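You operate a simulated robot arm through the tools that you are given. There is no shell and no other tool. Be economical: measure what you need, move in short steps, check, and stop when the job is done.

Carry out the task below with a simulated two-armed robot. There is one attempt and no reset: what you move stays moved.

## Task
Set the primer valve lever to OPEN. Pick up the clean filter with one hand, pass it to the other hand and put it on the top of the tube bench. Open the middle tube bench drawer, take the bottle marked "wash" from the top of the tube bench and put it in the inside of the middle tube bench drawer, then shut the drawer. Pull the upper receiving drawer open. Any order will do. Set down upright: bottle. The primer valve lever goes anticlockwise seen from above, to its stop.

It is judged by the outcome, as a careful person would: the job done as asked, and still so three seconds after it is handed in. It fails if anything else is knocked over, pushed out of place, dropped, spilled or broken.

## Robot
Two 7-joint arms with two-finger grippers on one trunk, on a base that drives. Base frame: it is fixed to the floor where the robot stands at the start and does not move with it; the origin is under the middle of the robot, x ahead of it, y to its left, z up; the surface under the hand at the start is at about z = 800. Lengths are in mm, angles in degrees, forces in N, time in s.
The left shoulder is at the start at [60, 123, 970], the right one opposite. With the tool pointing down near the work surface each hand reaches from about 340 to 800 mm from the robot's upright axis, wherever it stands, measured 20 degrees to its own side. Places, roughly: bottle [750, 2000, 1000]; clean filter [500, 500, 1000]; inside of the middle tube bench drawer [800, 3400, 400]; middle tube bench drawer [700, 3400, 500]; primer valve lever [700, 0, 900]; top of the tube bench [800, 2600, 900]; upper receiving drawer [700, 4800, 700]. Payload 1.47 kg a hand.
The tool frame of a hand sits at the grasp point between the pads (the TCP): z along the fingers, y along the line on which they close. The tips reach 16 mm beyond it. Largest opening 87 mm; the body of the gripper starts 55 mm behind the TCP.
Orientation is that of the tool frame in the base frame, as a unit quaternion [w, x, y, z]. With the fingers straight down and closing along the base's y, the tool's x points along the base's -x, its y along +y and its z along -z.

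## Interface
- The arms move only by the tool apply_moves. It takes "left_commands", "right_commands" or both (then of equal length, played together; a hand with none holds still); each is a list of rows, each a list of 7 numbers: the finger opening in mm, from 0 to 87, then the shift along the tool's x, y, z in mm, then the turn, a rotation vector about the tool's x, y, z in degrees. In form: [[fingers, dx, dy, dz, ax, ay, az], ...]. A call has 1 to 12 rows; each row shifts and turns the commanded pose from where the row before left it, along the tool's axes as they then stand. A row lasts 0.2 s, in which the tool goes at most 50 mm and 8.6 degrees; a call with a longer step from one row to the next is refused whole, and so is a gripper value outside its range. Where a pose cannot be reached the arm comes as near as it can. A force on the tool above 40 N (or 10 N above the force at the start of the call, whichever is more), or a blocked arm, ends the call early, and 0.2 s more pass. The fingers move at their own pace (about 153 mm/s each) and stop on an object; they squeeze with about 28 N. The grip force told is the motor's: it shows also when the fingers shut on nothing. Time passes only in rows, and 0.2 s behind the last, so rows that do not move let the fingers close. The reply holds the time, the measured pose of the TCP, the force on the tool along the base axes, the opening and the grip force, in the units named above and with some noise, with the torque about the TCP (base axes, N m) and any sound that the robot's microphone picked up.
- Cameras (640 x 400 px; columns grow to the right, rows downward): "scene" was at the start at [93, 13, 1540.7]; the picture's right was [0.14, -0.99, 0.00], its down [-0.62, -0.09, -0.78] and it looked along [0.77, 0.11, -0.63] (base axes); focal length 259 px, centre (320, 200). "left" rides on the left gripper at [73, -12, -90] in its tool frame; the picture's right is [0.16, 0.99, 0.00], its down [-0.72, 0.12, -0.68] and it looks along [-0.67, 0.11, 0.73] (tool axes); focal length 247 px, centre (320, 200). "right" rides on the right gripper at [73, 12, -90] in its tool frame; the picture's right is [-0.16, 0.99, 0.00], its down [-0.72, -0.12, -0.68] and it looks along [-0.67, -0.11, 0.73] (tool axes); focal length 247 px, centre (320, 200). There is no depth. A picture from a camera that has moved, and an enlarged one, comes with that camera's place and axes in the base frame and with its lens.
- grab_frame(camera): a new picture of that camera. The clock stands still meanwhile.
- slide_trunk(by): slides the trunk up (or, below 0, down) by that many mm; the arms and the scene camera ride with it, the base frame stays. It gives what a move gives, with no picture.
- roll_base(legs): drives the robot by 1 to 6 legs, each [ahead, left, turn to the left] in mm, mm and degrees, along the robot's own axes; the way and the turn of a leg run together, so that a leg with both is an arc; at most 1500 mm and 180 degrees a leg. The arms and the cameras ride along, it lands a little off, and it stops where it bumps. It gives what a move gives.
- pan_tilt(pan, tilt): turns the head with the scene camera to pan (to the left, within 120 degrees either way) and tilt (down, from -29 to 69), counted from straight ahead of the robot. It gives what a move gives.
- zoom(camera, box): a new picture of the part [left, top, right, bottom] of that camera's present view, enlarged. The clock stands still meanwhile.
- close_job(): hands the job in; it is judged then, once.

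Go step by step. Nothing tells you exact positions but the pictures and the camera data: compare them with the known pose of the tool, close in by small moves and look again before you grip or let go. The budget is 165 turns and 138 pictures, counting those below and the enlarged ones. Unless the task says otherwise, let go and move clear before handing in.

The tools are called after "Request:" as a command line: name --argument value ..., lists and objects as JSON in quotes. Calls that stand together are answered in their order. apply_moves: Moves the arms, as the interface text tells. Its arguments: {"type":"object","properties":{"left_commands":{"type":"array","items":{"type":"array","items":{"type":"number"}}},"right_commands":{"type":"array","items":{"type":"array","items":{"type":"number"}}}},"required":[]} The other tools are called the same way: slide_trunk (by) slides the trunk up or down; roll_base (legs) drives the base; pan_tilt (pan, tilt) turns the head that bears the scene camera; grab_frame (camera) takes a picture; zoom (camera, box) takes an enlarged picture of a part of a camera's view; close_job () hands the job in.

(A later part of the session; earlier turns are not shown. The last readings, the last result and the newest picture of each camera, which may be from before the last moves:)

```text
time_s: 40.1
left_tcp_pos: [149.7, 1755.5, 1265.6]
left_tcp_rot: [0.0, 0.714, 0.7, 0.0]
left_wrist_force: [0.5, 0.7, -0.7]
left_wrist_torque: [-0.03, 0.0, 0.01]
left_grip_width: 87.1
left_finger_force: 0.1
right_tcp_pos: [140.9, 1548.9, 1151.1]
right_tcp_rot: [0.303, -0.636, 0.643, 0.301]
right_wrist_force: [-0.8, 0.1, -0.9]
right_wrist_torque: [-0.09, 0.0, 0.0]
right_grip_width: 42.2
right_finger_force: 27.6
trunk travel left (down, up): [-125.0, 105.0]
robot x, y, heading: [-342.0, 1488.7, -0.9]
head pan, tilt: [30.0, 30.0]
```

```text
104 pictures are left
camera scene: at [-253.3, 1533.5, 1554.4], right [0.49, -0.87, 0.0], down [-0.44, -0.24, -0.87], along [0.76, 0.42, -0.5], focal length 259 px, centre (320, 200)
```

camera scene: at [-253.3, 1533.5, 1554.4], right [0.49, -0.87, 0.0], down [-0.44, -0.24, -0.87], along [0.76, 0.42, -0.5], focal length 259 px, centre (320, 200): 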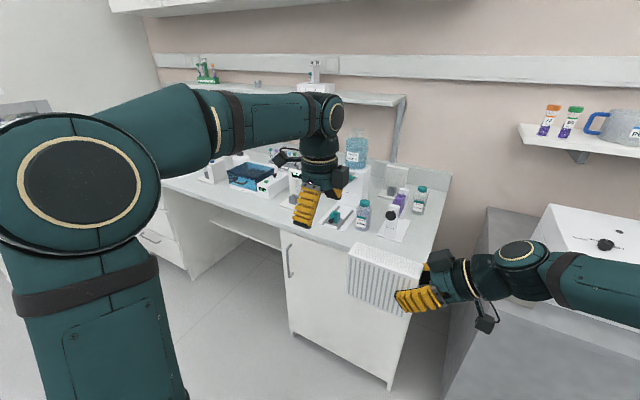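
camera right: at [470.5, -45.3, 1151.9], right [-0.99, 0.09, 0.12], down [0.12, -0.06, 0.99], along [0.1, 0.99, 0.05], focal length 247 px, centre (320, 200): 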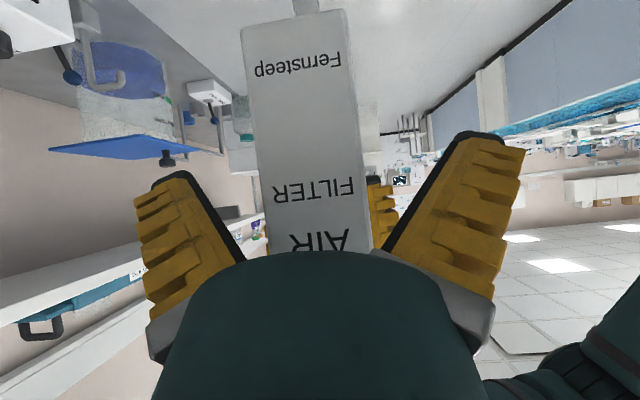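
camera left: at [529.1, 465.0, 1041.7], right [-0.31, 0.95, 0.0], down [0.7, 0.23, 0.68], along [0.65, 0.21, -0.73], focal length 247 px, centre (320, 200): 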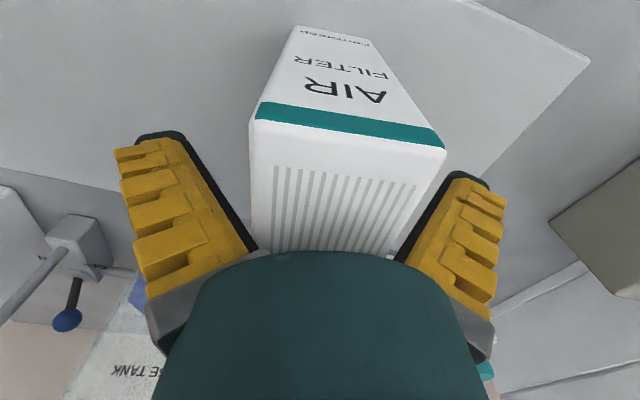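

The tube bench begins here, with bottles on its right end. I drive 900 mm further left and look at it straight on.

Request:
roll_base --legs '[[0, 900, 1]]'

Request:
pan_tilt --pan 0 --tilt 33

Request:
grab_frame --camera "scene"

```text
time_s: 48.4
left_tcp_pos: [156.4, 2669.6, 1263.9]
left_tcp_rot: [0.0, 0.71, 0.705, -0.001]
left_wrist_force: [0.4, -0.4, -0.2]
left_wrist_torque: [0.0, 0.01, 0.0]
left_grip_width: 86.9
left_finger_force: 0.0
right_tcp_pos: [152.2, 2463.3, 1150.0]
right_tcp_rot: [0.302, -0.639, 0.639, 0.303]
right_wrist_force: [0.4, 0.2, -0.8]
right_wrist_torque: [-0.07, -0.04, -0.01]
right_grip_width: 42.3
right_finger_force: 27.9
trunk travel left (down, up): [-125.0, 105.0]
robot x, y, heading: [-332.3, 2393.6, -0.2]
head pan, tilt: [30.0, 30.0]
```

```text
time_s: 49.3
left_tcp_pos: [157.0, 2669.8, 1263.5]
left_tcp_rot: [0.0, 0.71, 0.705, 0.001]
left_wrist_force: [-0.1, 0.8, 0.3]
left_wrist_torque: [0.01, -0.02, -0.01]
left_grip_width: 87.2
left_finger_force: 0.0
right_tcp_pos: [150.8, 2463.5, 1151.4]
right_tcp_rot: [0.301, -0.639, 0.64, 0.302]
right_wrist_force: [-0.4, -0.1, -0.3]
right_wrist_torque: [-0.09, 0.0, 0.01]
right_grip_width: 42.2
right_finger_force: 27.9
trunk travel left (down, up): [-125.0, 105.0]
robot x, y, heading: [-332.0, 2398.9, -0.1]
head pan, tilt: [0.0, 33.0]
```

```text
103 pictures are left
camera scene: at [-233.0, 2396.6, 1549.7], right [-0.01, -1.0, 0.0], down [-0.54, 0.0, -0.84], along [0.84, 0.0, -0.54], focal length 259 px, centre (320, 200)
```

scene: 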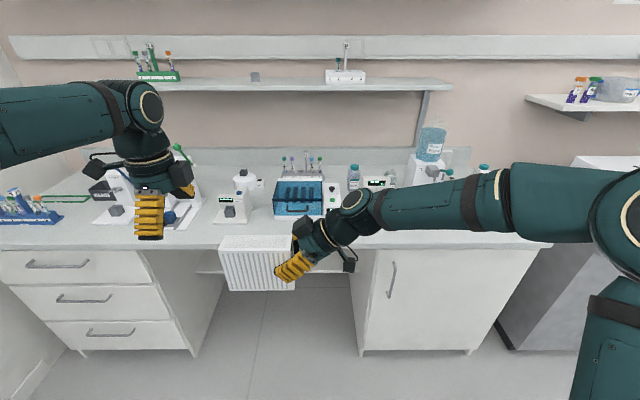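

I enlarge the left half with drawers and the bench-top area.

Request:
zoom --camera "scene" --box '[0, 140, 240, 340]'

Request:
zoom --camera "scene" --box '[190, 110, 510, 310]'

Request:
grab_frame --camera "right"

Request:
grab_frame --camera "left"

```text
2.00 times, centred on (120, 240) of scene
camera zoom: at [-233.0, 2396.6, 1549.7], right [-0.01, -1.0, 0.0], down [-0.54, 0.0, -0.84], along [0.84, 0.0, -0.54], focal length 517 px, centre (720, 120)
```

zoom: 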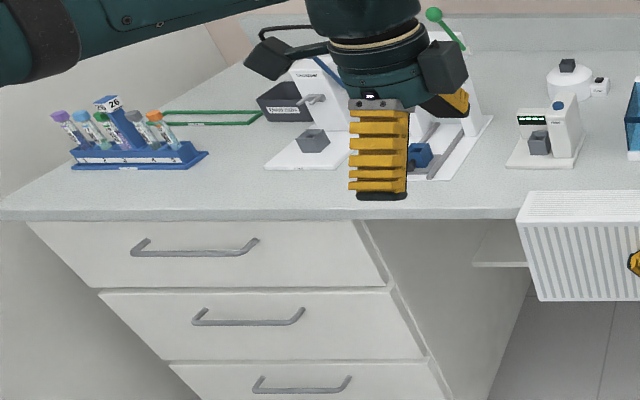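

```text
2.00 times, centred on (350, 210) of scene
camera zoom: at [-233.0, 2396.6, 1549.7], right [-0.01, -1.0, 0.0], down [-0.54, 0.0, -0.84], along [0.84, 0.0, -0.54], focal length 517 px, centre (260, 180)
```

zoom: 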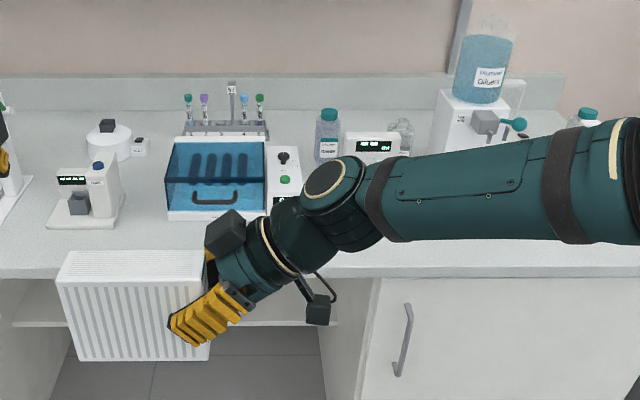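

```text
100 pictures are left
camera right: at [139.6, 2346.5, 1152.2], right [-0.99, 0.1, 0.12], down [0.12, -0.07, 0.99], along [0.11, 0.99, 0.05], focal length 247 px, centre (320, 200)
```

right: 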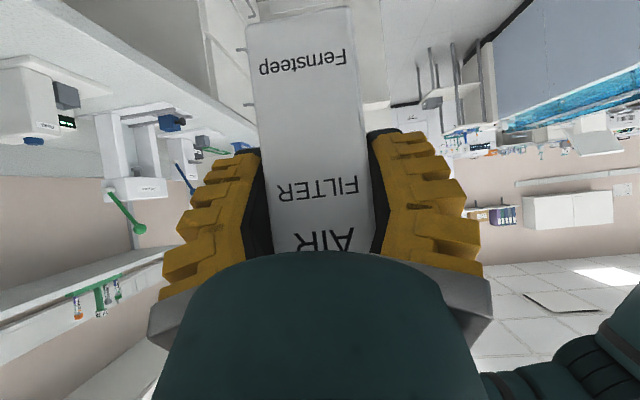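

```text
99 pictures are left
camera left: at [145.3, 2742.6, 1353.5], right [0.99, 0.15, 0.0], down [0.11, -0.72, 0.68], along [0.1, -0.67, -0.73], focal length 247 px, centre (320, 200)
```

left: 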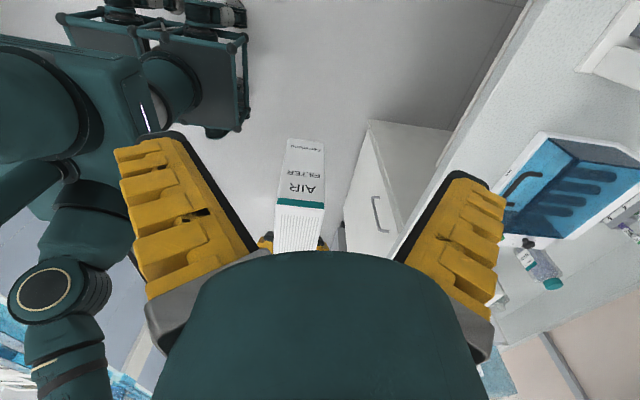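

The bench top is at about z≈905 with its front edge at x≈468; a free strip about 140 mm deep lies in front of the blue tube box. I drive ahead 330 mm.

Request:
roll_base --legs '[[330, 0, 0]]'

Request:
pan_tilt --pan 0 --tilt 50

Request:
grab_frame --camera "scene"

Request:
grab_frame --camera "left"

```text
time_s: 51.5
left_tcp_pos: [481.2, 2668.5, 1264.4]
left_tcp_rot: [0.0, 0.708, 0.706, 0.0]
left_wrist_force: [0.0, -0.8, 0.6]
left_wrist_torque: [0.0, -0.02, 0.02]
left_grip_width: 87.0
left_finger_force: 0.1
right_tcp_pos: [476.1, 2462.2, 1150.0]
right_tcp_rot: [-0.302, 0.639, -0.639, -0.302]
right_wrist_force: [-0.8, -0.1, -0.2]
right_wrist_torque: [-0.09, 0.0, 0.07]
right_grip_width: 42.1
right_finger_force: 28.1
trunk travel left (down, up): [-125.0, 105.0]
robot x, y, heading: [-9.3, 2396.9, -0.1]
head pan, tilt: [0.0, 33.0]
```

```text
time_s: 52.3
left_tcp_pos: [479.2, 2668.4, 1264.0]
left_tcp_rot: [0.0, 0.709, 0.705, -0.001]
left_wrist_force: [0.0, 0.9, -0.5]
left_wrist_torque: [0.04, 0.02, 0.0]
left_grip_width: 86.8
left_finger_force: 0.0
right_tcp_pos: [474.1, 2463.4, 1151.6]
right_tcp_rot: [-0.302, 0.64, -0.638, -0.304]
right_wrist_force: [-0.2, -1.1, -0.7]
right_wrist_torque: [-0.08, 0.04, 0.04]
right_grip_width: 42.1
right_finger_force: 28.2
trunk travel left (down, up): [-125.0, 105.0]
robot x, y, heading: [-5.4, 2394.1, -0.1]
head pan, tilt: [0.0, 50.0]
```

```text
98 pictures are left
camera scene: at [78.7, 2395.4, 1524.9], right [0.0, -1.0, 0.0], down [-0.77, 0.0, -0.64], along [0.64, 0.0, -0.77], focal length 259 px, centre (320, 200)
```

scene: 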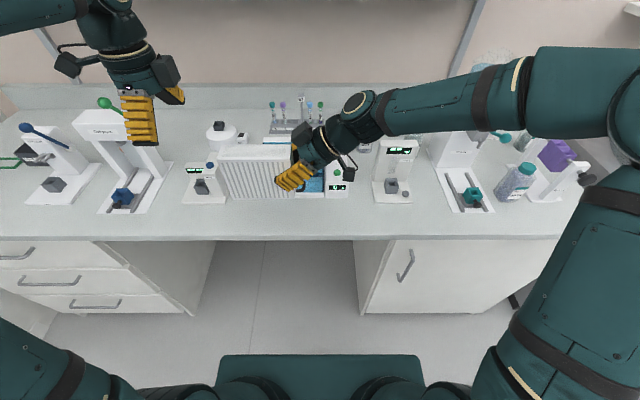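

```text
97 pictures are left
camera left: at [468.1, 2742.5, 1353.6], right [0.99, 0.15, 0.0], down [0.11, -0.72, 0.68], along [0.11, -0.67, -0.73], focal length 247 px, centre (320, 200)
```

left: 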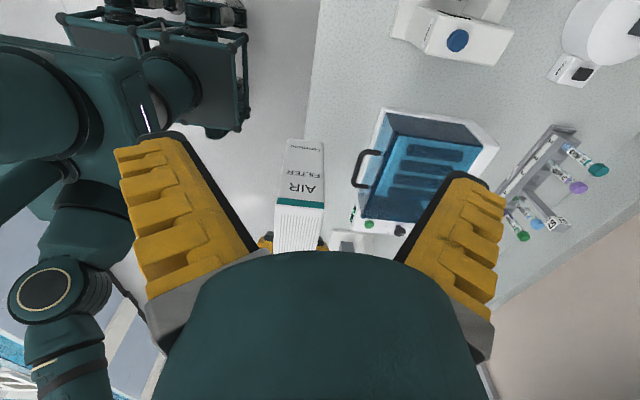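

I move the filter 60 mm forward, over the strip, and lower it 140 mm, then look.

Request:
apply_moves --right_commands '[[30, 0, -30, 0, 0, 0, 0], [30, 0, -30, 0, 0, 0, 0], [30, 26.8, 0, 22.5, 0, 0, 0], [30, 26.8, 0, 22.5, 0, 0, 0], [30, 26.8, 0, 22.5, 0, 0, 0], [30, 26.8, 0, 22.5, 0, 0, 0]]'

Request:
grab_frame --camera "scene"

Request:
grab_frame --camera "left"

```text
time_s: 53.7
left_tcp_pos: [480.1, 2668.6, 1264.3]
left_tcp_rot: [0.0, 0.708, 0.706, 0.0]
left_wrist_force: [-0.2, 0.7, -0.4]
left_wrist_torque: [0.0, 0.02, 0.01]
left_grip_width: 87.2
left_finger_force: 0.0
right_tcp_pos: [537.1, 2464.9, 1010.1]
right_tcp_rot: [-0.302, 0.639, -0.639, -0.303]
right_wrist_force: [0.3, -0.5, 0.4]
right_wrist_torque: [-0.09, -0.02, 0.02]
right_grip_width: 42.1
right_finger_force: 28.4
trunk travel left (down, up): [-125.0, 105.0]
robot x, y, heading: [-6.9, 2399.4, -0.2]
head pan, tilt: [0.0, 50.0]
```

```text
96 pictures are left
camera scene: at [79.6, 2395.2, 1524.8], right [0.0, -1.0, 0.0], down [-0.77, 0.0, -0.64], along [0.64, 0.0, -0.77], focal length 259 px, centre (320, 200)
```

scene: 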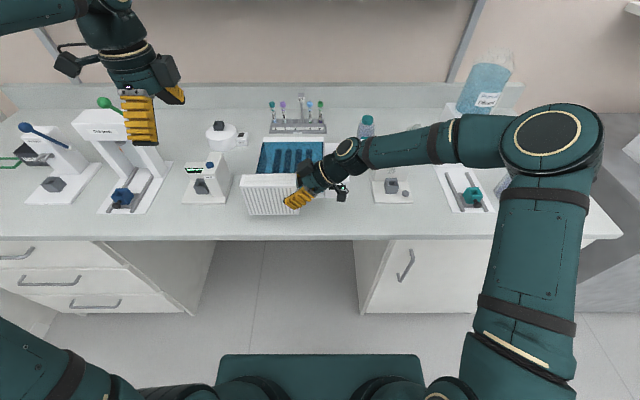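

```text
95 pictures are left
camera left: at [469.0, 2742.3, 1353.3], right [0.99, 0.15, 0.0], down [0.11, -0.72, 0.68], along [0.1, -0.67, -0.73], focal length 247 px, centre (320, 200)
```

left: 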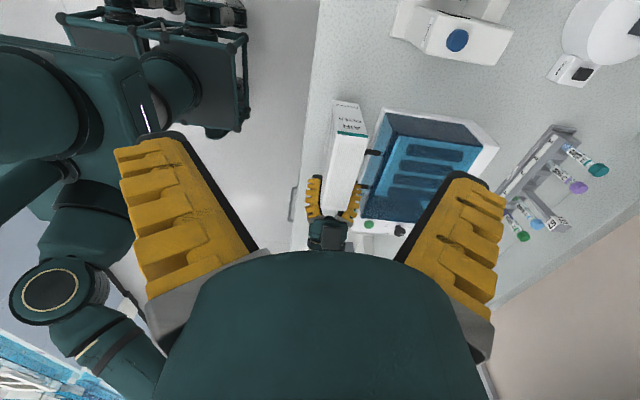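

I pull it 12 mm back from the tube box and lower in small steps, watching for contact force.

Request:
apply_moves --right_commands '[[30, 0, 12, 0, 0, 0, 0], [30, 11.5, 0, 9.6, 0, 0, 0], [30, 11.5, 0, 9.6, 0, 0, 0]]'

Request:
zoom --camera "left" --box '[260, 60, 520, 260]'

Request:
zoom --camera "scene" --box '[200, 120, 400, 260]'

```text
time_s: 54.5
left_tcp_pos: [480.8, 2668.6, 1264.4]
left_tcp_rot: [0.0, 0.708, 0.706, 0.0]
left_wrist_force: [0.2, 0.1, -0.2]
left_wrist_torque: [0.0, -0.03, -0.03]
left_grip_width: 86.9
left_finger_force: 0.0
right_tcp_pos: [523.9, 2465.5, 981.9]
right_tcp_rot: [-0.301, 0.64, -0.639, -0.303]
right_wrist_force: [-0.2, -0.1, 0.0]
right_wrist_torque: [-0.05, 0.01, -0.03]
right_grip_width: 42.3
right_finger_force: 28.0
trunk travel left (down, up): [-125.0, 105.0]
robot x, y, heading: [-9.7, 2394.4, -0.5]
head pan, tilt: [0.0, 50.0]
```

```text
2.00 times, centred on (390, 160) of left
camera zoom: at [468.4, 2742.3, 1353.5], right [0.99, 0.15, 0.0], down [0.11, -0.72, 0.68], along [0.11, -0.67, -0.73], focal length 494 px, centre (180, 280)
```

zoom: 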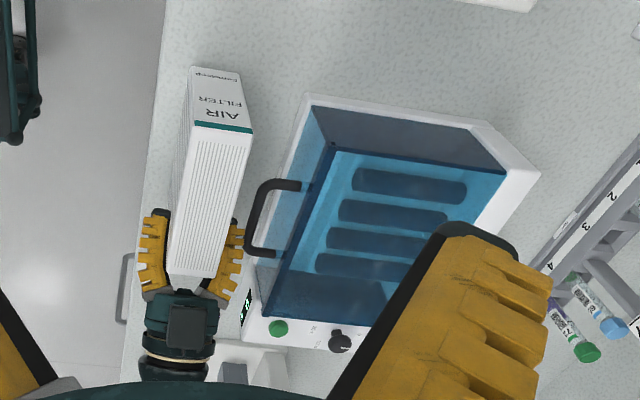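

```text
2.86 times, centred on (300, 190) of scene
camera zoom: at [79.0, 2395.2, 1524.8], right [0.0, -1.0, 0.0], down [-0.77, 0.0, -0.64], along [0.64, 0.0, -0.77], focal length 739 px, centre (377, 229)
```

zoom: 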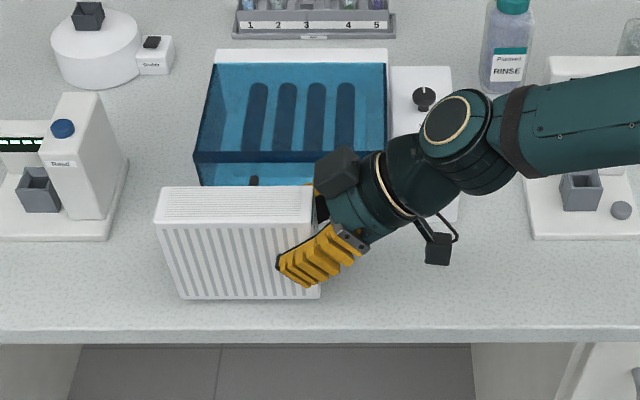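

The handle of the tube box is close to the far finger, so I shift 60 mm to the right (−y) and 5 mm back before the final lowering.

Request:
apply_moves --right_commands '[[30, 19.3, 2.5, -23, 0, 0, 0], [30, 19.3, 2.5, -23, 0, 0, 0], [30, 0, 0, 0, 0, 0, 0]]'

Request:
zoom --camera "left" --box '[260, 60, 520, 260]'

Request:
zoom --camera "scene" --box '[220, 120, 420, 260]'

```text
time_s: 55.3
left_tcp_pos: [479.4, 2669.8, 1264.1]
left_tcp_rot: [0.0, 0.708, 0.706, -0.001]
left_wrist_force: [0.9, 0.2, 0.4]
left_wrist_torque: [0.0, -0.01, -0.03]
left_grip_width: 86.9
left_finger_force: 0.1
right_tcp_pos: [519.1, 2405.4, 980.5]
right_tcp_rot: [-0.301, 0.64, -0.639, -0.302]
right_wrist_force: [-0.2, 0.1, -0.2]
right_wrist_torque: [-0.11, -0.02, 0.03]
right_grip_width: 42.1
right_finger_force: 27.9
trunk travel left (down, up): [-125.0, 105.0]
robot x, y, heading: [-8.8, 2392.5, -0.2]
head pan, tilt: [0.0, 50.0]
```

```text
2.00 times, centred on (390, 160) of left
camera zoom: at [468.3, 2743.0, 1353.4], right [0.99, 0.16, 0.0], down [0.11, -0.72, 0.68], along [0.11, -0.67, -0.73], focal length 494 px, centre (180, 280)
```

zoom: 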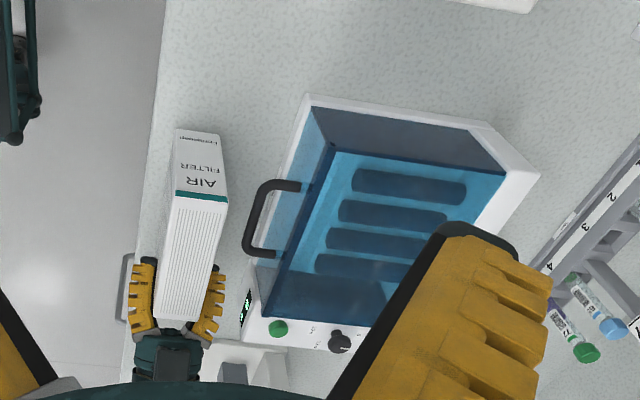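

```text
2.86 times, centred on (320, 190) of scene
camera zoom: at [79.0, 2395.8, 1524.8], right [0.0, -1.0, 0.0], down [-0.77, 0.0, -0.64], along [0.64, 0.0, -0.77], focal length 739 px, centre (320, 229)
```

zoom: 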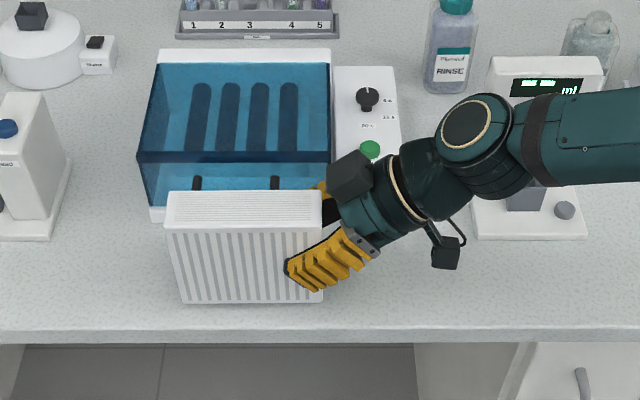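

Request:
apply_moves --right_commands '[[30, 3.83, 0, 3.2, 0, 0, 0], [30, 3.83, 0, 3.2, 0, 0, 0], [30, 3.83, 0, 3.2, 0, 0, 0], [30, 3.83, 0, 3.2, 0, 0, 0]]'

Request:
zoom --camera "scene" --box '[240, 170, 380, 260]'

```text
time_s: 56.3
left_tcp_pos: [479.8, 2669.0, 1265.3]
left_tcp_rot: [0.0, 0.709, 0.706, -0.001]
left_wrist_force: [0.8, 0.1, 0.6]
left_wrist_torque: [-0.04, 0.02, 0.0]
left_grip_width: 87.0
left_finger_force: 0.1
right_tcp_pos: [518.7, 2405.4, 961.9]
right_tcp_rot: [-0.304, 0.64, -0.638, -0.303]
right_wrist_force: [3.4, -1.3, 23.8]
right_wrist_torque: [0.1, -0.03, 0.06]
right_grip_width: 43.4
right_finger_force: 27.6
trunk travel left (down, up): [-125.0, 105.0]
robot x, y, heading: [-5.6, 2394.8, -0.2]
head pan, tilt: [0.0, 50.0]
```

```text
4.44 times, centred on (310, 215) of scene
camera zoom: at [77.6, 2395.1, 1525.1], right [0.0, -1.0, 0.0], down [-0.77, 0.0, -0.64], along [0.64, 0.0, -0.77], focal length 1150 px, centre (364, 133)
```

zoom: 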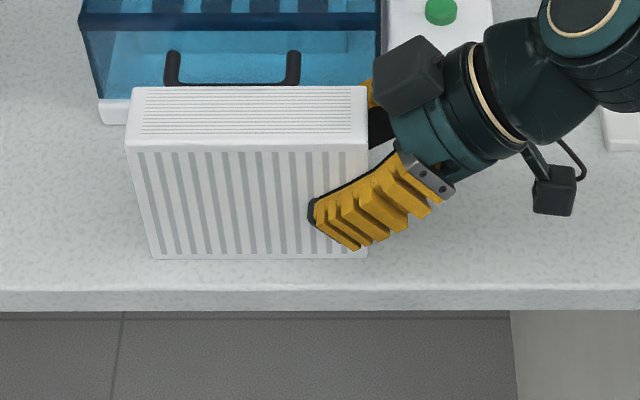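

The filter has touched down level. I release with a modest opening and back out along the tool axis.

Request:
apply_moves --right_commands '[[46, 0, 0, 0, 0, 0, 0], [60, 0, 0, 0, 0, 0, 0], [62, 0, 0, 0, 0, 0, 0], [62, 0, 0, -20, 0, 0, 0], [62, 0, 0, -30, 0, 0, 0], [62, 0, 0, -40, 0, 0, 0]]'

Request:
grab_frame --camera "scene"

```text
time_s: 57.7
left_tcp_pos: [479.0, 2668.9, 1265.2]
left_tcp_rot: [0.001, 0.709, 0.706, -0.001]
left_wrist_force: [0.8, -0.2, -0.3]
left_wrist_torque: [-0.01, -0.05, -0.02]
left_grip_width: 86.9
left_finger_force: 0.0
right_tcp_pos: [515.6, 2334.9, 1020.2]
right_tcp_rot: [-0.302, 0.64, -0.638, -0.303]
right_wrist_force: [-0.3, -0.8, -0.2]
right_wrist_torque: [-0.02, -0.03, 0.0]
right_grip_width: 66.6
right_finger_force: 3.2
trunk travel left (down, up): [-125.0, 105.0]
robot x, y, heading: [-4.6, 2396.0, -0.3]
head pan, tilt: [0.0, 50.0]
```

```text
89 pictures are left
camera scene: at [77.8, 2394.5, 1524.9], right [0.0, -1.0, 0.0], down [-0.77, 0.0, -0.64], along [0.64, 0.0, -0.77], focal length 259 px, centre (320, 200)
```

scene: 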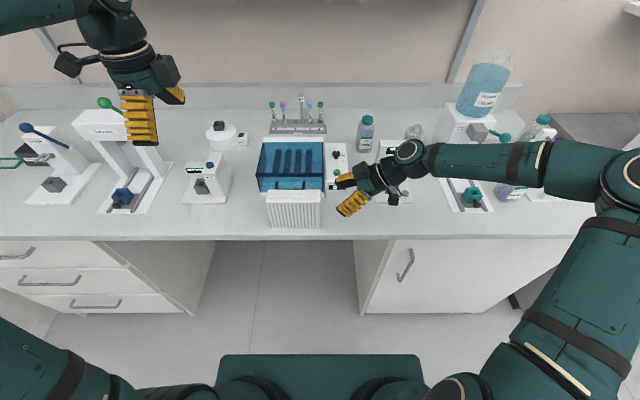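

The filter stands on the bench. Now I raise and bring the right hand back to pointing straight down, then go to the bottles at the right end.

Request:
apply_moves --right_commands '[[70, -30.6, 0, -25.7, 0, 0, 0], [70, -30.6, 0, -25.7, 0, 0, 0], [70, -30.6, 0, -25.7, 0, 0, 0], [70, 0, 40, 0, 0, 0, 0], [87, 0, 40, 0, 0, 0, 0], [87, 0, 0, 0, 0, 8.4, 0], [87, 0, 0, 0, 0, 8.4, 0], [87, 0, 0, 0, 0, 8.4, 0], [87, 0, 0, 0, 0, 8.4, 0], [87, 0, 0, 0, 0, 8.4, 0], [87, 0, 0, 0, 0, 8.4, 0]]'

Request:
apply_moves --right_commands '[[87, 0, 0, 0, 0, 0, 7.5], [87, 0, 0, 0, 0, 0, 7.5], [87, 0, 0, 0, 0, 0, 7.5], [87, 0, 0, 0, 0, 0, 7.5], [87, 0, 0, 0, 0, 0, 7.5], [87, 0, 0, 0, 0, 0, 7.5], [87, 0, 0, 0, 0, 0, 7.5], [87, 0, 0, 0, 0, 0, 7.5], [87, 0, 0, 0, 0, 0, 7.5], [87, 0, 0, 0, 0, 0, 7.5], [87, 0, 0, 0, 0, 0, 7.5], [87, 0, 0, 0, 0, 0, 7.5]]'

Request:
roll_base --legs '[[-150, 0, 0], [0, -480, 0]]'

Request:
grab_frame --camera "scene"

```text
time_s: 60.1
left_tcp_pos: [480.5, 2670.1, 1265.2]
left_tcp_rot: [-0.001, 0.708, 0.706, 0.0]
left_wrist_force: [-0.1, 0.0, 0.2]
left_wrist_torque: [-0.06, 0.02, -0.03]
left_grip_width: 87.0
left_finger_force: 0.0
right_tcp_pos: [438.7, 2333.7, 1137.4]
right_tcp_rot: [-0.001, -0.707, 0.708, 0.001]
right_wrist_force: [-0.3, 0.6, 0.2]
right_wrist_torque: [0.0, 0.02, -0.01]
right_grip_width: 86.9
right_finger_force: 0.3
trunk travel left (down, up): [-125.0, 105.0]
robot x, y, heading: [-6.0, 2396.0, -0.2]
head pan, tilt: [0.0, 50.0]
```

```text
time_s: 62.7
left_tcp_pos: [480.0, 2668.6, 1264.6]
left_tcp_rot: [0.001, 0.708, 0.706, 0.0]
left_wrist_force: [0.2, -1.2, -0.3]
left_wrist_torque: [0.0, 0.01, -0.01]
left_grip_width: 86.9
left_finger_force: 0.1
right_tcp_pos: [438.4, 2335.6, 1137.5]
right_tcp_rot: [0.0, 0.0, 1.0, 0.002]
right_wrist_force: [0.3, 1.0, -0.2]
right_wrist_torque: [0.0, 0.01, -0.02]
right_grip_width: 87.0
right_finger_force: 0.0
trunk travel left (down, up): [-125.0, 105.0]
robot x, y, heading: [-8.8, 2397.8, -0.1]
head pan, tilt: [0.0, 50.0]
```

```text
time_s: 68.5
left_tcp_pos: [324.8, 2181.4, 1264.1]
left_tcp_rot: [0.0, 0.709, 0.705, 0.0]
left_wrist_force: [-1.0, -0.3, -1.4]
left_wrist_torque: [0.02, 0.01, 0.01]
left_grip_width: 87.1
left_finger_force: 0.1
right_tcp_pos: [283.1, 1847.4, 1138.4]
right_tcp_rot: [0.0, 0.002, 1.0, 0.001]
right_wrist_force: [-0.2, 0.9, 0.7]
right_wrist_torque: [-0.03, -0.02, 0.03]
right_grip_width: 86.9
right_finger_force: 0.1
trunk travel left (down, up): [-125.0, 105.0]
robot x, y, heading: [-163.0, 1912.8, -0.4]
head pan, tilt: [0.0, 50.0]
```

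```text
88 pictures are left
camera scene: at [-76.5, 1909.9, 1524.9], right [-0.01, -1.0, 0.0], down [-0.77, 0.01, -0.64], along [0.64, 0.0, -0.77], focal length 259 px, centre (320, 200)
```

scene: 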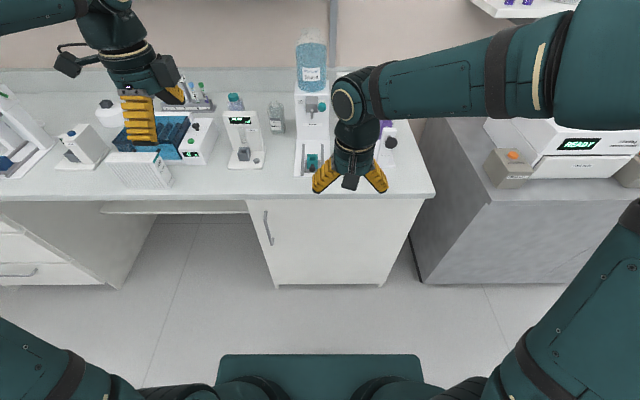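

The right hand hides the bottles; I move it aside to the right and look again.

Request:
apply_moves --right_commands '[[87, 0, -45, 0, 0, 0, 0], [87, 0, -45, 0, 0, 0, 0], [87, 0, -45, 0, 0, 0, 0], [87, 0, -45, 0, 0, 0, 0], [87, 0, -45, 0, 0, 0, 0]]'

Request:
pan_tilt --pan 0 --tilt 40

Request:
grab_frame --camera "scene"

Request:
zoom --camera "scene" --box '[210, 110, 450, 260]'

```text
time_s: 69.7
left_tcp_pos: [325.3, 2180.5, 1265.1]
left_tcp_rot: [0.001, 0.71, 0.704, 0.0]
left_wrist_force: [-0.4, -0.2, 0.0]
left_wrist_torque: [0.03, 0.02, 0.0]
left_grip_width: 87.1
left_finger_force: 0.0
right_tcp_pos: [278.9, 1621.0, 1135.8]
right_tcp_rot: [0.0, 0.001, 1.0, 0.001]
right_wrist_force: [0.7, 0.1, 0.2]
right_wrist_torque: [0.01, 0.03, 0.02]
right_grip_width: 86.9
right_finger_force: 0.1
trunk travel left (down, up): [-125.0, 105.0]
robot x, y, heading: [-156.1, 1907.8, -0.5]
head pan, tilt: [0.0, 50.0]
```

```text
time_s: 70.4
left_tcp_pos: [325.0, 2182.1, 1265.2]
left_tcp_rot: [0.001, 0.709, 0.705, 0.0]
left_wrist_force: [-0.8, 0.3, 0.7]
left_wrist_torque: [0.0, 0.02, 0.0]
left_grip_width: 86.9
left_finger_force: 0.1
right_tcp_pos: [279.9, 1621.6, 1136.2]
right_tcp_rot: [0.0, 0.002, 1.0, 0.001]
right_wrist_force: [0.8, 0.0, -0.4]
right_wrist_torque: [0.0, 0.0, -0.01]
right_grip_width: 86.7
right_finger_force: 0.1
trunk travel left (down, up): [-125.0, 105.0]
robot x, y, heading: [-163.6, 1908.7, -0.3]
head pan, tilt: [0.0, 40.0]
```

```text
87 pictures are left
camera scene: at [-68.5, 1910.1, 1539.0], right [-0.01, -1.0, 0.0], down [-0.64, 0.0, -0.77], along [0.77, -0.01, -0.64], focal length 259 px, centre (320, 200)
```

scene: 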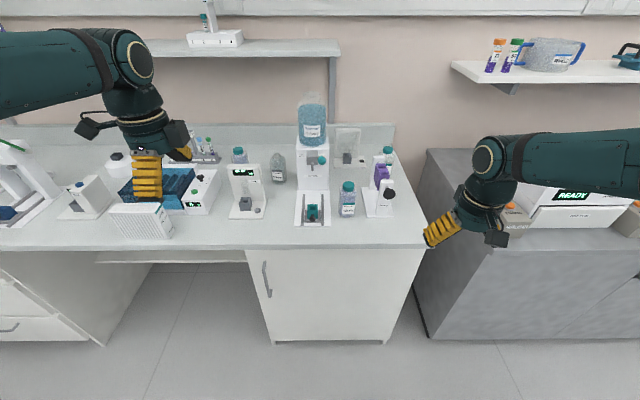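

```text
2.67 times, centred on (330, 185) of scene
camera zoom: at [-68.5, 1910.1, 1539.0], right [-0.01, -1.0, 0.0], down [-0.64, 0.0, -0.77], along [0.77, -0.01, -0.64], focal length 690 px, centre (293, 240)
```

zoom: 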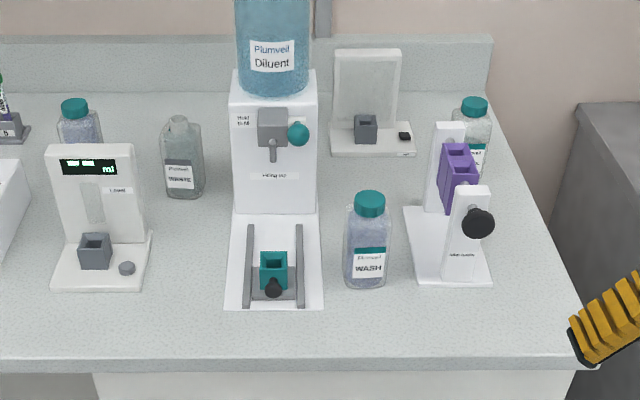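

The WASH bottle stands at about [640,1800], cap top near z≈1023. I drive ahead 150 mm and bring the right hand above and in front of it to measure.

Request:
roll_base --legs '[[150, 0, 0]]'

Request:
apply_moves --right_commands '[[87, -20, 40, -5, 0, 0, 0], [87, -20, 40, -5, 0, 0, 0], [87, -20, 40, -5, 0, 0, 0], [87, -20, 40, 0, 0, 0, 0], [87, -20, 20, 0, 0, 0, 0]]'

Request:
grab_frame --camera "right"

Request:
zoom --camera "scene" --box '[240, 120, 440, 260]'

```text
time_s: 71.8
left_tcp_pos: [475.5, 2181.4, 1263.7]
left_tcp_rot: [0.0, 0.709, 0.705, -0.001]
left_wrist_force: [0.1, 0.3, 1.0]
left_wrist_torque: [-0.02, 0.02, 0.01]
left_grip_width: 87.1
left_finger_force: 0.0
right_tcp_pos: [430.9, 1621.0, 1134.2]
right_tcp_rot: [-0.001, 0.001, 1.0, 0.002]
right_wrist_force: [0.6, 0.3, 0.1]
right_wrist_torque: [-0.01, 0.02, -0.02]
right_grip_width: 86.7
right_finger_force: 0.0
trunk travel left (down, up): [-125.0, 105.0]
robot x, y, heading: [-8.1, 1910.1, -0.7]
head pan, tilt: [0.0, 40.0]
```

```text
time_s: 73.0
left_tcp_pos: [475.5, 2181.6, 1264.5]
left_tcp_rot: [0.0, 0.709, 0.705, 0.001]
left_wrist_force: [0.3, -1.4, -0.3]
left_wrist_torque: [-0.02, 0.01, -0.04]
left_grip_width: 86.7
left_finger_force: 0.0
right_tcp_pos: [530.7, 1801.6, 1150.6]
right_tcp_rot: [-0.001, 0.003, 1.0, 0.002]
right_wrist_force: [-0.2, 0.0, -0.1]
right_wrist_torque: [-0.03, -0.02, -0.01]
right_grip_width: 87.0
right_finger_force: 0.2
trunk travel left (down, up): [-125.0, 105.0]
robot x, y, heading: [-10.5, 1907.1, -0.5]
head pan, tilt: [0.0, 40.0]
```

```text
85 pictures are left
camera right: at [458.3, 1812.6, 1240.9], right [0.16, 0.99, 0.0], down [0.72, -0.12, 0.68], along [0.67, -0.11, -0.73], focal length 247 px, centre (320, 200)
```

right: 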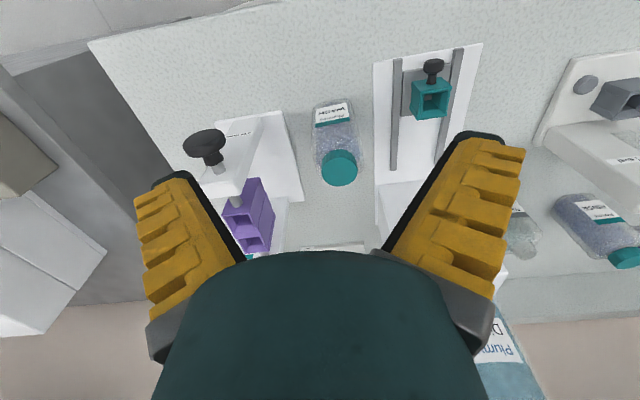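

```text
2.86 times, centred on (340, 190) of scene
camera zoom: at [81.6, 1909.4, 1539.0], right [-0.01, -1.0, 0.0], down [-0.64, 0.0, -0.77], along [0.77, -0.01, -0.64], focal length 739 px, centre (263, 229)
```

zoom: 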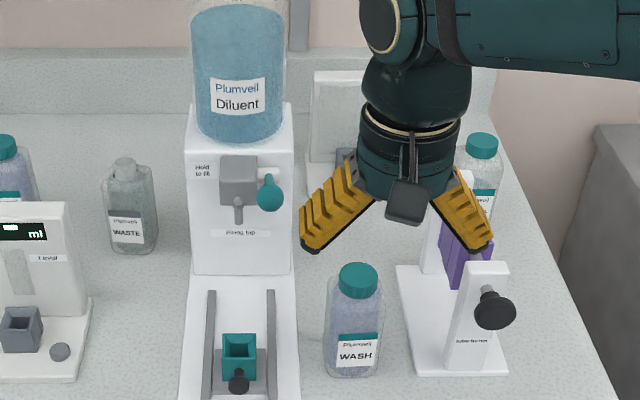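

The two sightings disagree a little, so I step nearer (staying above the cap) and measure again.

Request:
apply_moves --right_commands '[[87, -20, 0, 10, 0, 0, 0], [87, -20, 0, 20, 0, 0, 0]]'

Request:
grab_frame --camera "right"

Request:
grab_frame --camera "left"

```text
time_s: 73.5
left_tcp_pos: [475.7, 2181.7, 1263.6]
left_tcp_rot: [0.0, 0.71, 0.704, -0.001]
left_wrist_force: [0.6, 0.2, 0.0]
left_wrist_torque: [0.01, 0.01, 0.01]
left_grip_width: 86.9
left_finger_force: 0.1
right_tcp_pos: [572.3, 1802.1, 1122.0]
right_tcp_rot: [0.0, 0.001, 1.0, 0.002]
right_wrist_force: [0.2, 0.9, 1.0]
right_wrist_torque: [-0.02, -0.02, 0.0]
right_grip_width: 87.1
right_finger_force: 0.0
trunk travel left (down, up): [-125.0, 105.0]
robot x, y, heading: [-13.0, 1907.3, -0.5]
head pan, tilt: [0.0, 40.0]
```

```text
83 pictures are left
camera right: at [499.1, 1812.4, 1212.3], right [0.16, 0.99, 0.0], down [0.72, -0.12, 0.68], along [0.67, -0.11, -0.73], focal length 247 px, centre (320, 200)
```

right: 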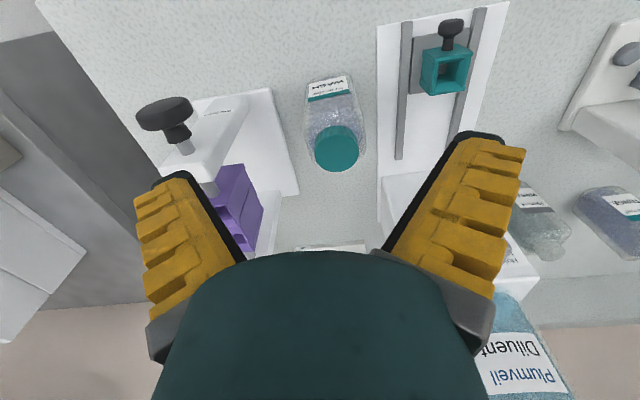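

```text
82 pictures are left
camera left: at [464.2, 2254.7, 1353.3], right [0.99, 0.15, 0.0], down [0.11, -0.72, 0.68], along [0.1, -0.67, -0.73], focal length 247 px, centre (320, 200)
```

left: 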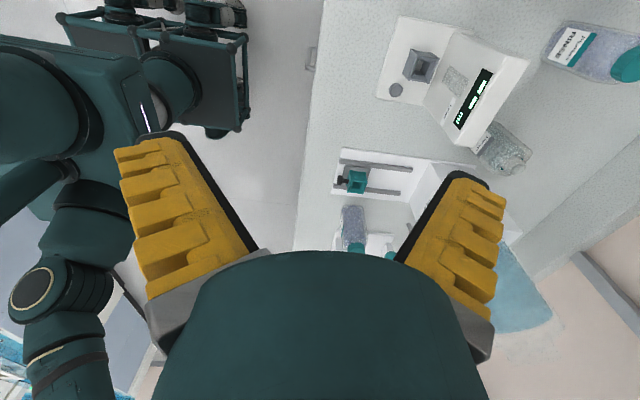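

Consistent right-camera sightings put the cap centre at [621,1809], top z≈1015. I go above it and look again.

Request:
apply_moves --right_commands '[[87, -24, 3.5, 10, 0, 0, 0], [87, -25, 3.5, 20, 0, 0, 0], [87, 0, 0, 40, 0, 0, 0]]'

Request:
grab_frame --camera "right"

Request:
zoom --camera "scene" --box '[280, 120, 440, 260]'

```text
time_s: 74.3
left_tcp_pos: [475.7, 2181.0, 1264.7]
left_tcp_rot: [-0.001, 0.71, 0.704, -0.001]
left_wrist_force: [-0.1, 1.2, 0.1]
left_wrist_torque: [0.04, 0.0, 0.0]
left_grip_width: 86.9
left_finger_force: 0.1
right_tcp_pos: [619.3, 1807.9, 1048.5]
right_tcp_rot: [0.0, 0.001, 1.0, 0.002]
right_wrist_force: [0.0, -0.4, 0.4]
right_wrist_torque: [-0.03, 0.01, 0.0]
right_grip_width: 86.8
right_finger_force: 0.2
trunk travel left (down, up): [-125.0, 105.0]
robot x, y, heading: [-14.2, 1911.7, -0.6]
head pan, tilt: [0.0, 40.0]
```

```text
81 pictures are left
camera right: at [546.6, 1819.4, 1138.8], right [0.16, 0.99, 0.0], down [0.72, -0.12, 0.68], along [0.67, -0.11, -0.73], focal length 247 px, centre (320, 200)
```

right: 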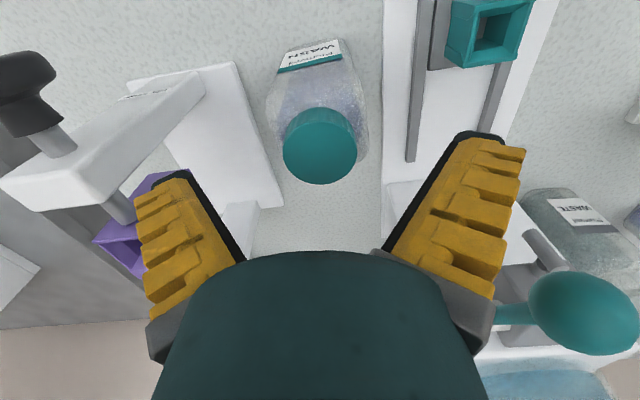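

```text
2.86 times, centred on (360, 190) of scene
camera zoom: at [81.5, 1909.0, 1539.0], right [-0.01, -1.0, 0.0], down [-0.64, 0.0, -0.77], along [0.77, -0.01, -0.64], focal length 739 px, centre (206, 229)
```

zoom: 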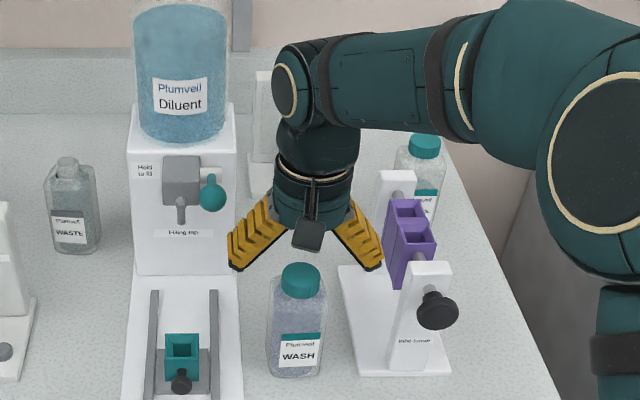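

Estimates of the cap top vary between 1015 and 1030; I move 4 mm back, go 20 mm lower (fingers straddle safely), and look again.

Request:
apply_moves --right_commands '[[87, 4, 0, 20, 0, 0, 0]]'

Request:
grab_frame --camera "right"

Request:
zoom --camera "left" --box '[290, 150, 450, 260]'

Request:
zoom --camera "scene" --box '[310, 180, 410, 260]'

```text
time_s: 74.8
left_tcp_pos: [475.6, 2181.4, 1264.2]
left_tcp_rot: [-0.001, 0.709, 0.705, 0.0]
left_wrist_force: [0.5, 0.0, 0.2]
left_wrist_torque: [-0.01, 0.01, 0.01]
left_grip_width: 87.2
left_finger_force: 0.0
right_tcp_pos: [615.8, 1809.4, 1028.9]
right_tcp_rot: [0.0, 0.001, 1.0, 0.002]
right_wrist_force: [-0.1, -0.2, 0.0]
right_wrist_torque: [-0.01, -0.01, 0.0]
right_grip_width: 87.0
right_finger_force: 0.1
trunk travel left (down, up): [-125.0, 105.0]
robot x, y, heading: [-9.5, 1910.3, -0.3]
head pan, tilt: [0.0, 40.0]
```

```text
79 pictures are left
camera right: at [543.4, 1819.4, 1119.9], right [0.16, 0.99, 0.0], down [0.72, -0.12, 0.68], along [0.67, -0.11, -0.73], focal length 247 px, centre (320, 200)
```

right: 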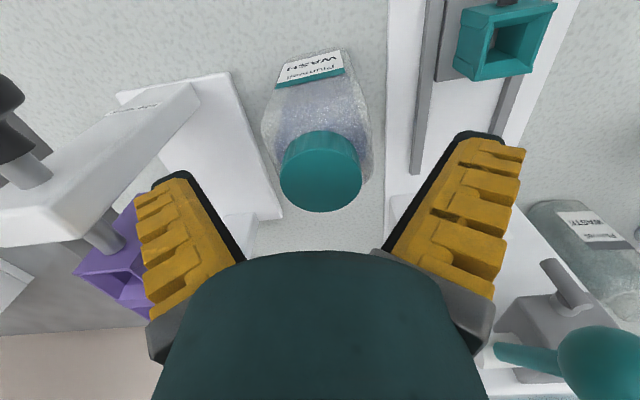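

```text
3.64 times, centred on (370, 205) of left
camera zoom: at [464.1, 2254.8, 1353.3], right [0.99, 0.15, 0.0], down [0.11, -0.72, 0.68], along [0.1, -0.67, -0.73], focal length 898 px, centre (138, 182)
```

zoom: 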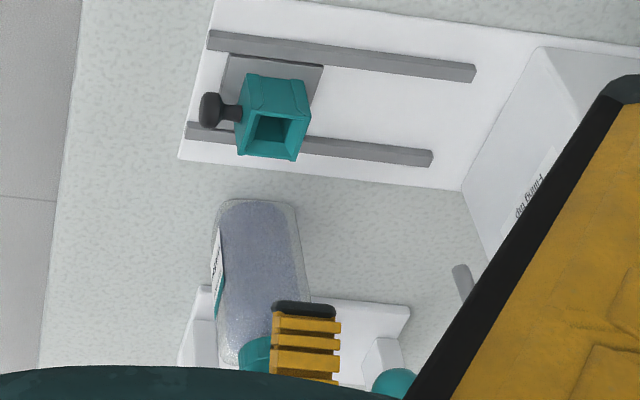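

```text
5.00 times, centred on (360, 220) of scene
camera zoom: at [81.5, 1909.1, 1539.0], right [-0.01, -1.0, 0.0], down [-0.64, 0.0, -0.77], along [0.77, -0.01, -0.64], focal length 1294 px, centre (120, 100)
```

zoom: 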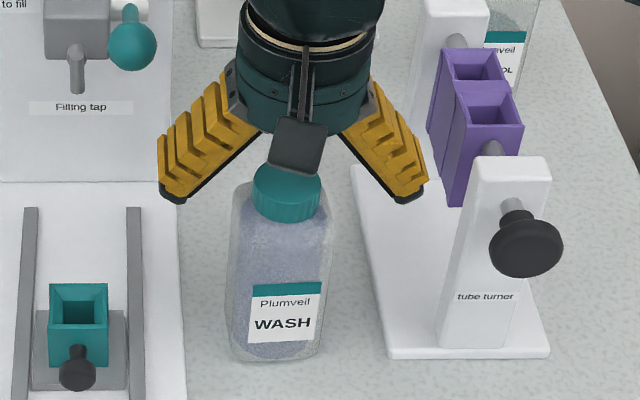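

Cross-checking finger and bottle in the left view: cap at x≈607, cap spans z≈1004–1030. I shift back 8 mm, lower 14 mm and grip the cap.

Request:
apply_moves --right_commands '[[87, 8, 0, 0, 0, 0, 0], [87, 0, 0, 14, 0, 0, 0]]'

Request:
grab_frame --camera "right"

Request:
zoom --camera "left" --box '[290, 150, 450, 260]'

```text
time_s: 75.3
left_tcp_pos: [475.6, 2181.8, 1262.5]
left_tcp_rot: [0.0, 0.709, 0.705, 0.0]
left_wrist_force: [-0.5, 0.2, 0.0]
left_wrist_torque: [-0.01, 0.03, 0.0]
left_grip_width: 87.0
left_finger_force: 0.1
right_tcp_pos: [607.1, 1808.3, 1015.8]
right_tcp_rot: [0.0, 0.002, 1.0, 0.001]
right_wrist_force: [0.0, -0.1, 0.2]
right_wrist_torque: [-0.02, 0.01, -0.05]
right_grip_width: 87.1
right_finger_force: 0.0
trunk travel left (down, up): [-125.0, 105.0]
robot x, y, heading: [-10.9, 1908.8, -0.4]
head pan, tilt: [0.0, 40.0]
```

```text
76 pictures are left
camera right: at [534.2, 1819.1, 1106.5], right [0.16, 0.99, 0.0], down [0.72, -0.12, 0.68], along [0.67, -0.11, -0.73], focal length 247 px, centre (320, 200)
```

right: 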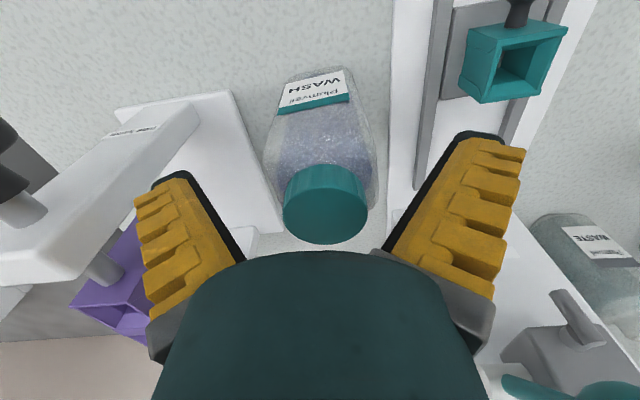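

```text
3.64 times, centred on (370, 205) of left
camera zoom: at [464.1, 2254.8, 1353.3], right [0.99, 0.15, 0.0], down [0.11, -0.72, 0.68], along [0.1, -0.67, -0.73], focal length 898 px, centre (138, 182)
```

zoom: 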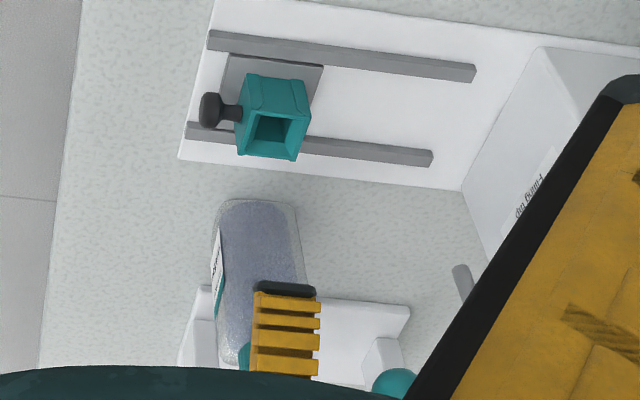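

Cap is centred between the pads. Closing.

Request:
apply_moves --right_commands '[[60, 0, 0, 0, 0, 0, 0], [40, 0, 0, 0, 0, 0, 0], [25, 0, 0, 0, 0, 0, 0], [25, 0, 0, 0, 0, 0, 0]]'

Request:
apply_moves --right_commands '[[25, 0, 0, -10, 0, 0, 0], [25, 0, 0, -20, 0, 0, 0], [25, 0, 0, -20, 0, 0, 0]]'

Request:
zoom --camera "scene" --box '[280, 130, 440, 260]'

```text
time_s: 76.3
left_tcp_pos: [473.0, 2182.5, 1265.5]
left_tcp_rot: [0.0, 0.71, 0.704, 0.0]
left_wrist_force: [0.0, 0.4, 0.2]
left_wrist_torque: [0.02, 0.03, 0.0]
left_grip_width: 86.8
left_finger_force: 0.0
right_tcp_pos: [606.5, 1809.7, 1019.6]
right_tcp_rot: [0.004, 0.0, 1.0, 0.003]
right_wrist_force: [5.8, 1.2, 29.5]
right_wrist_torque: [0.01, -0.14, 0.07]
right_grip_width: 32.7
right_finger_force: 28.1
trunk travel left (down, up): [-125.0, 105.0]
robot x, y, heading: [-12.5, 1910.5, -0.3]
head pan, tilt: [0.0, 40.0]
```

```text
time_s: 77.2
left_tcp_pos: [475.1, 2181.9, 1264.7]
left_tcp_rot: [-0.001, 0.709, 0.705, 0.0]
left_wrist_force: [0.0, 0.6, -0.2]
left_wrist_torque: [0.0, 0.0, 0.0]
left_grip_width: 87.6
left_finger_force: 0.0
right_tcp_pos: [606.5, 1806.6, 1066.9]
right_tcp_rot: [-0.002, 0.001, 1.0, 0.001]
right_wrist_force: [0.6, -0.2, -2.4]
right_wrist_torque: [-0.01, -0.01, -0.01]
right_grip_width: 31.1
right_finger_force: 27.8
trunk travel left (down, up): [-125.0, 105.0]
robot x, y, heading: [-14.9, 1907.6, -0.4]
head pan, tilt: [0.0, 40.0]
```

```text
3.08 times, centred on (360, 195) of scene
camera zoom: at [81.0, 1909.0, 1539.0], right [-0.01, -1.0, 0.0], down [-0.64, 0.0, -0.77], along [0.77, -0.01, -0.64], focal length 796 px, centre (197, 215)
```

zoom: 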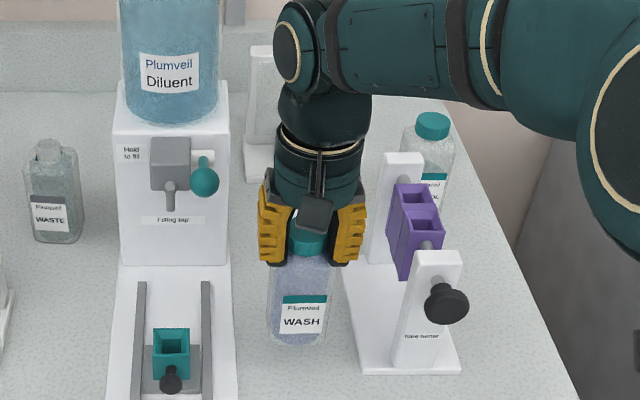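

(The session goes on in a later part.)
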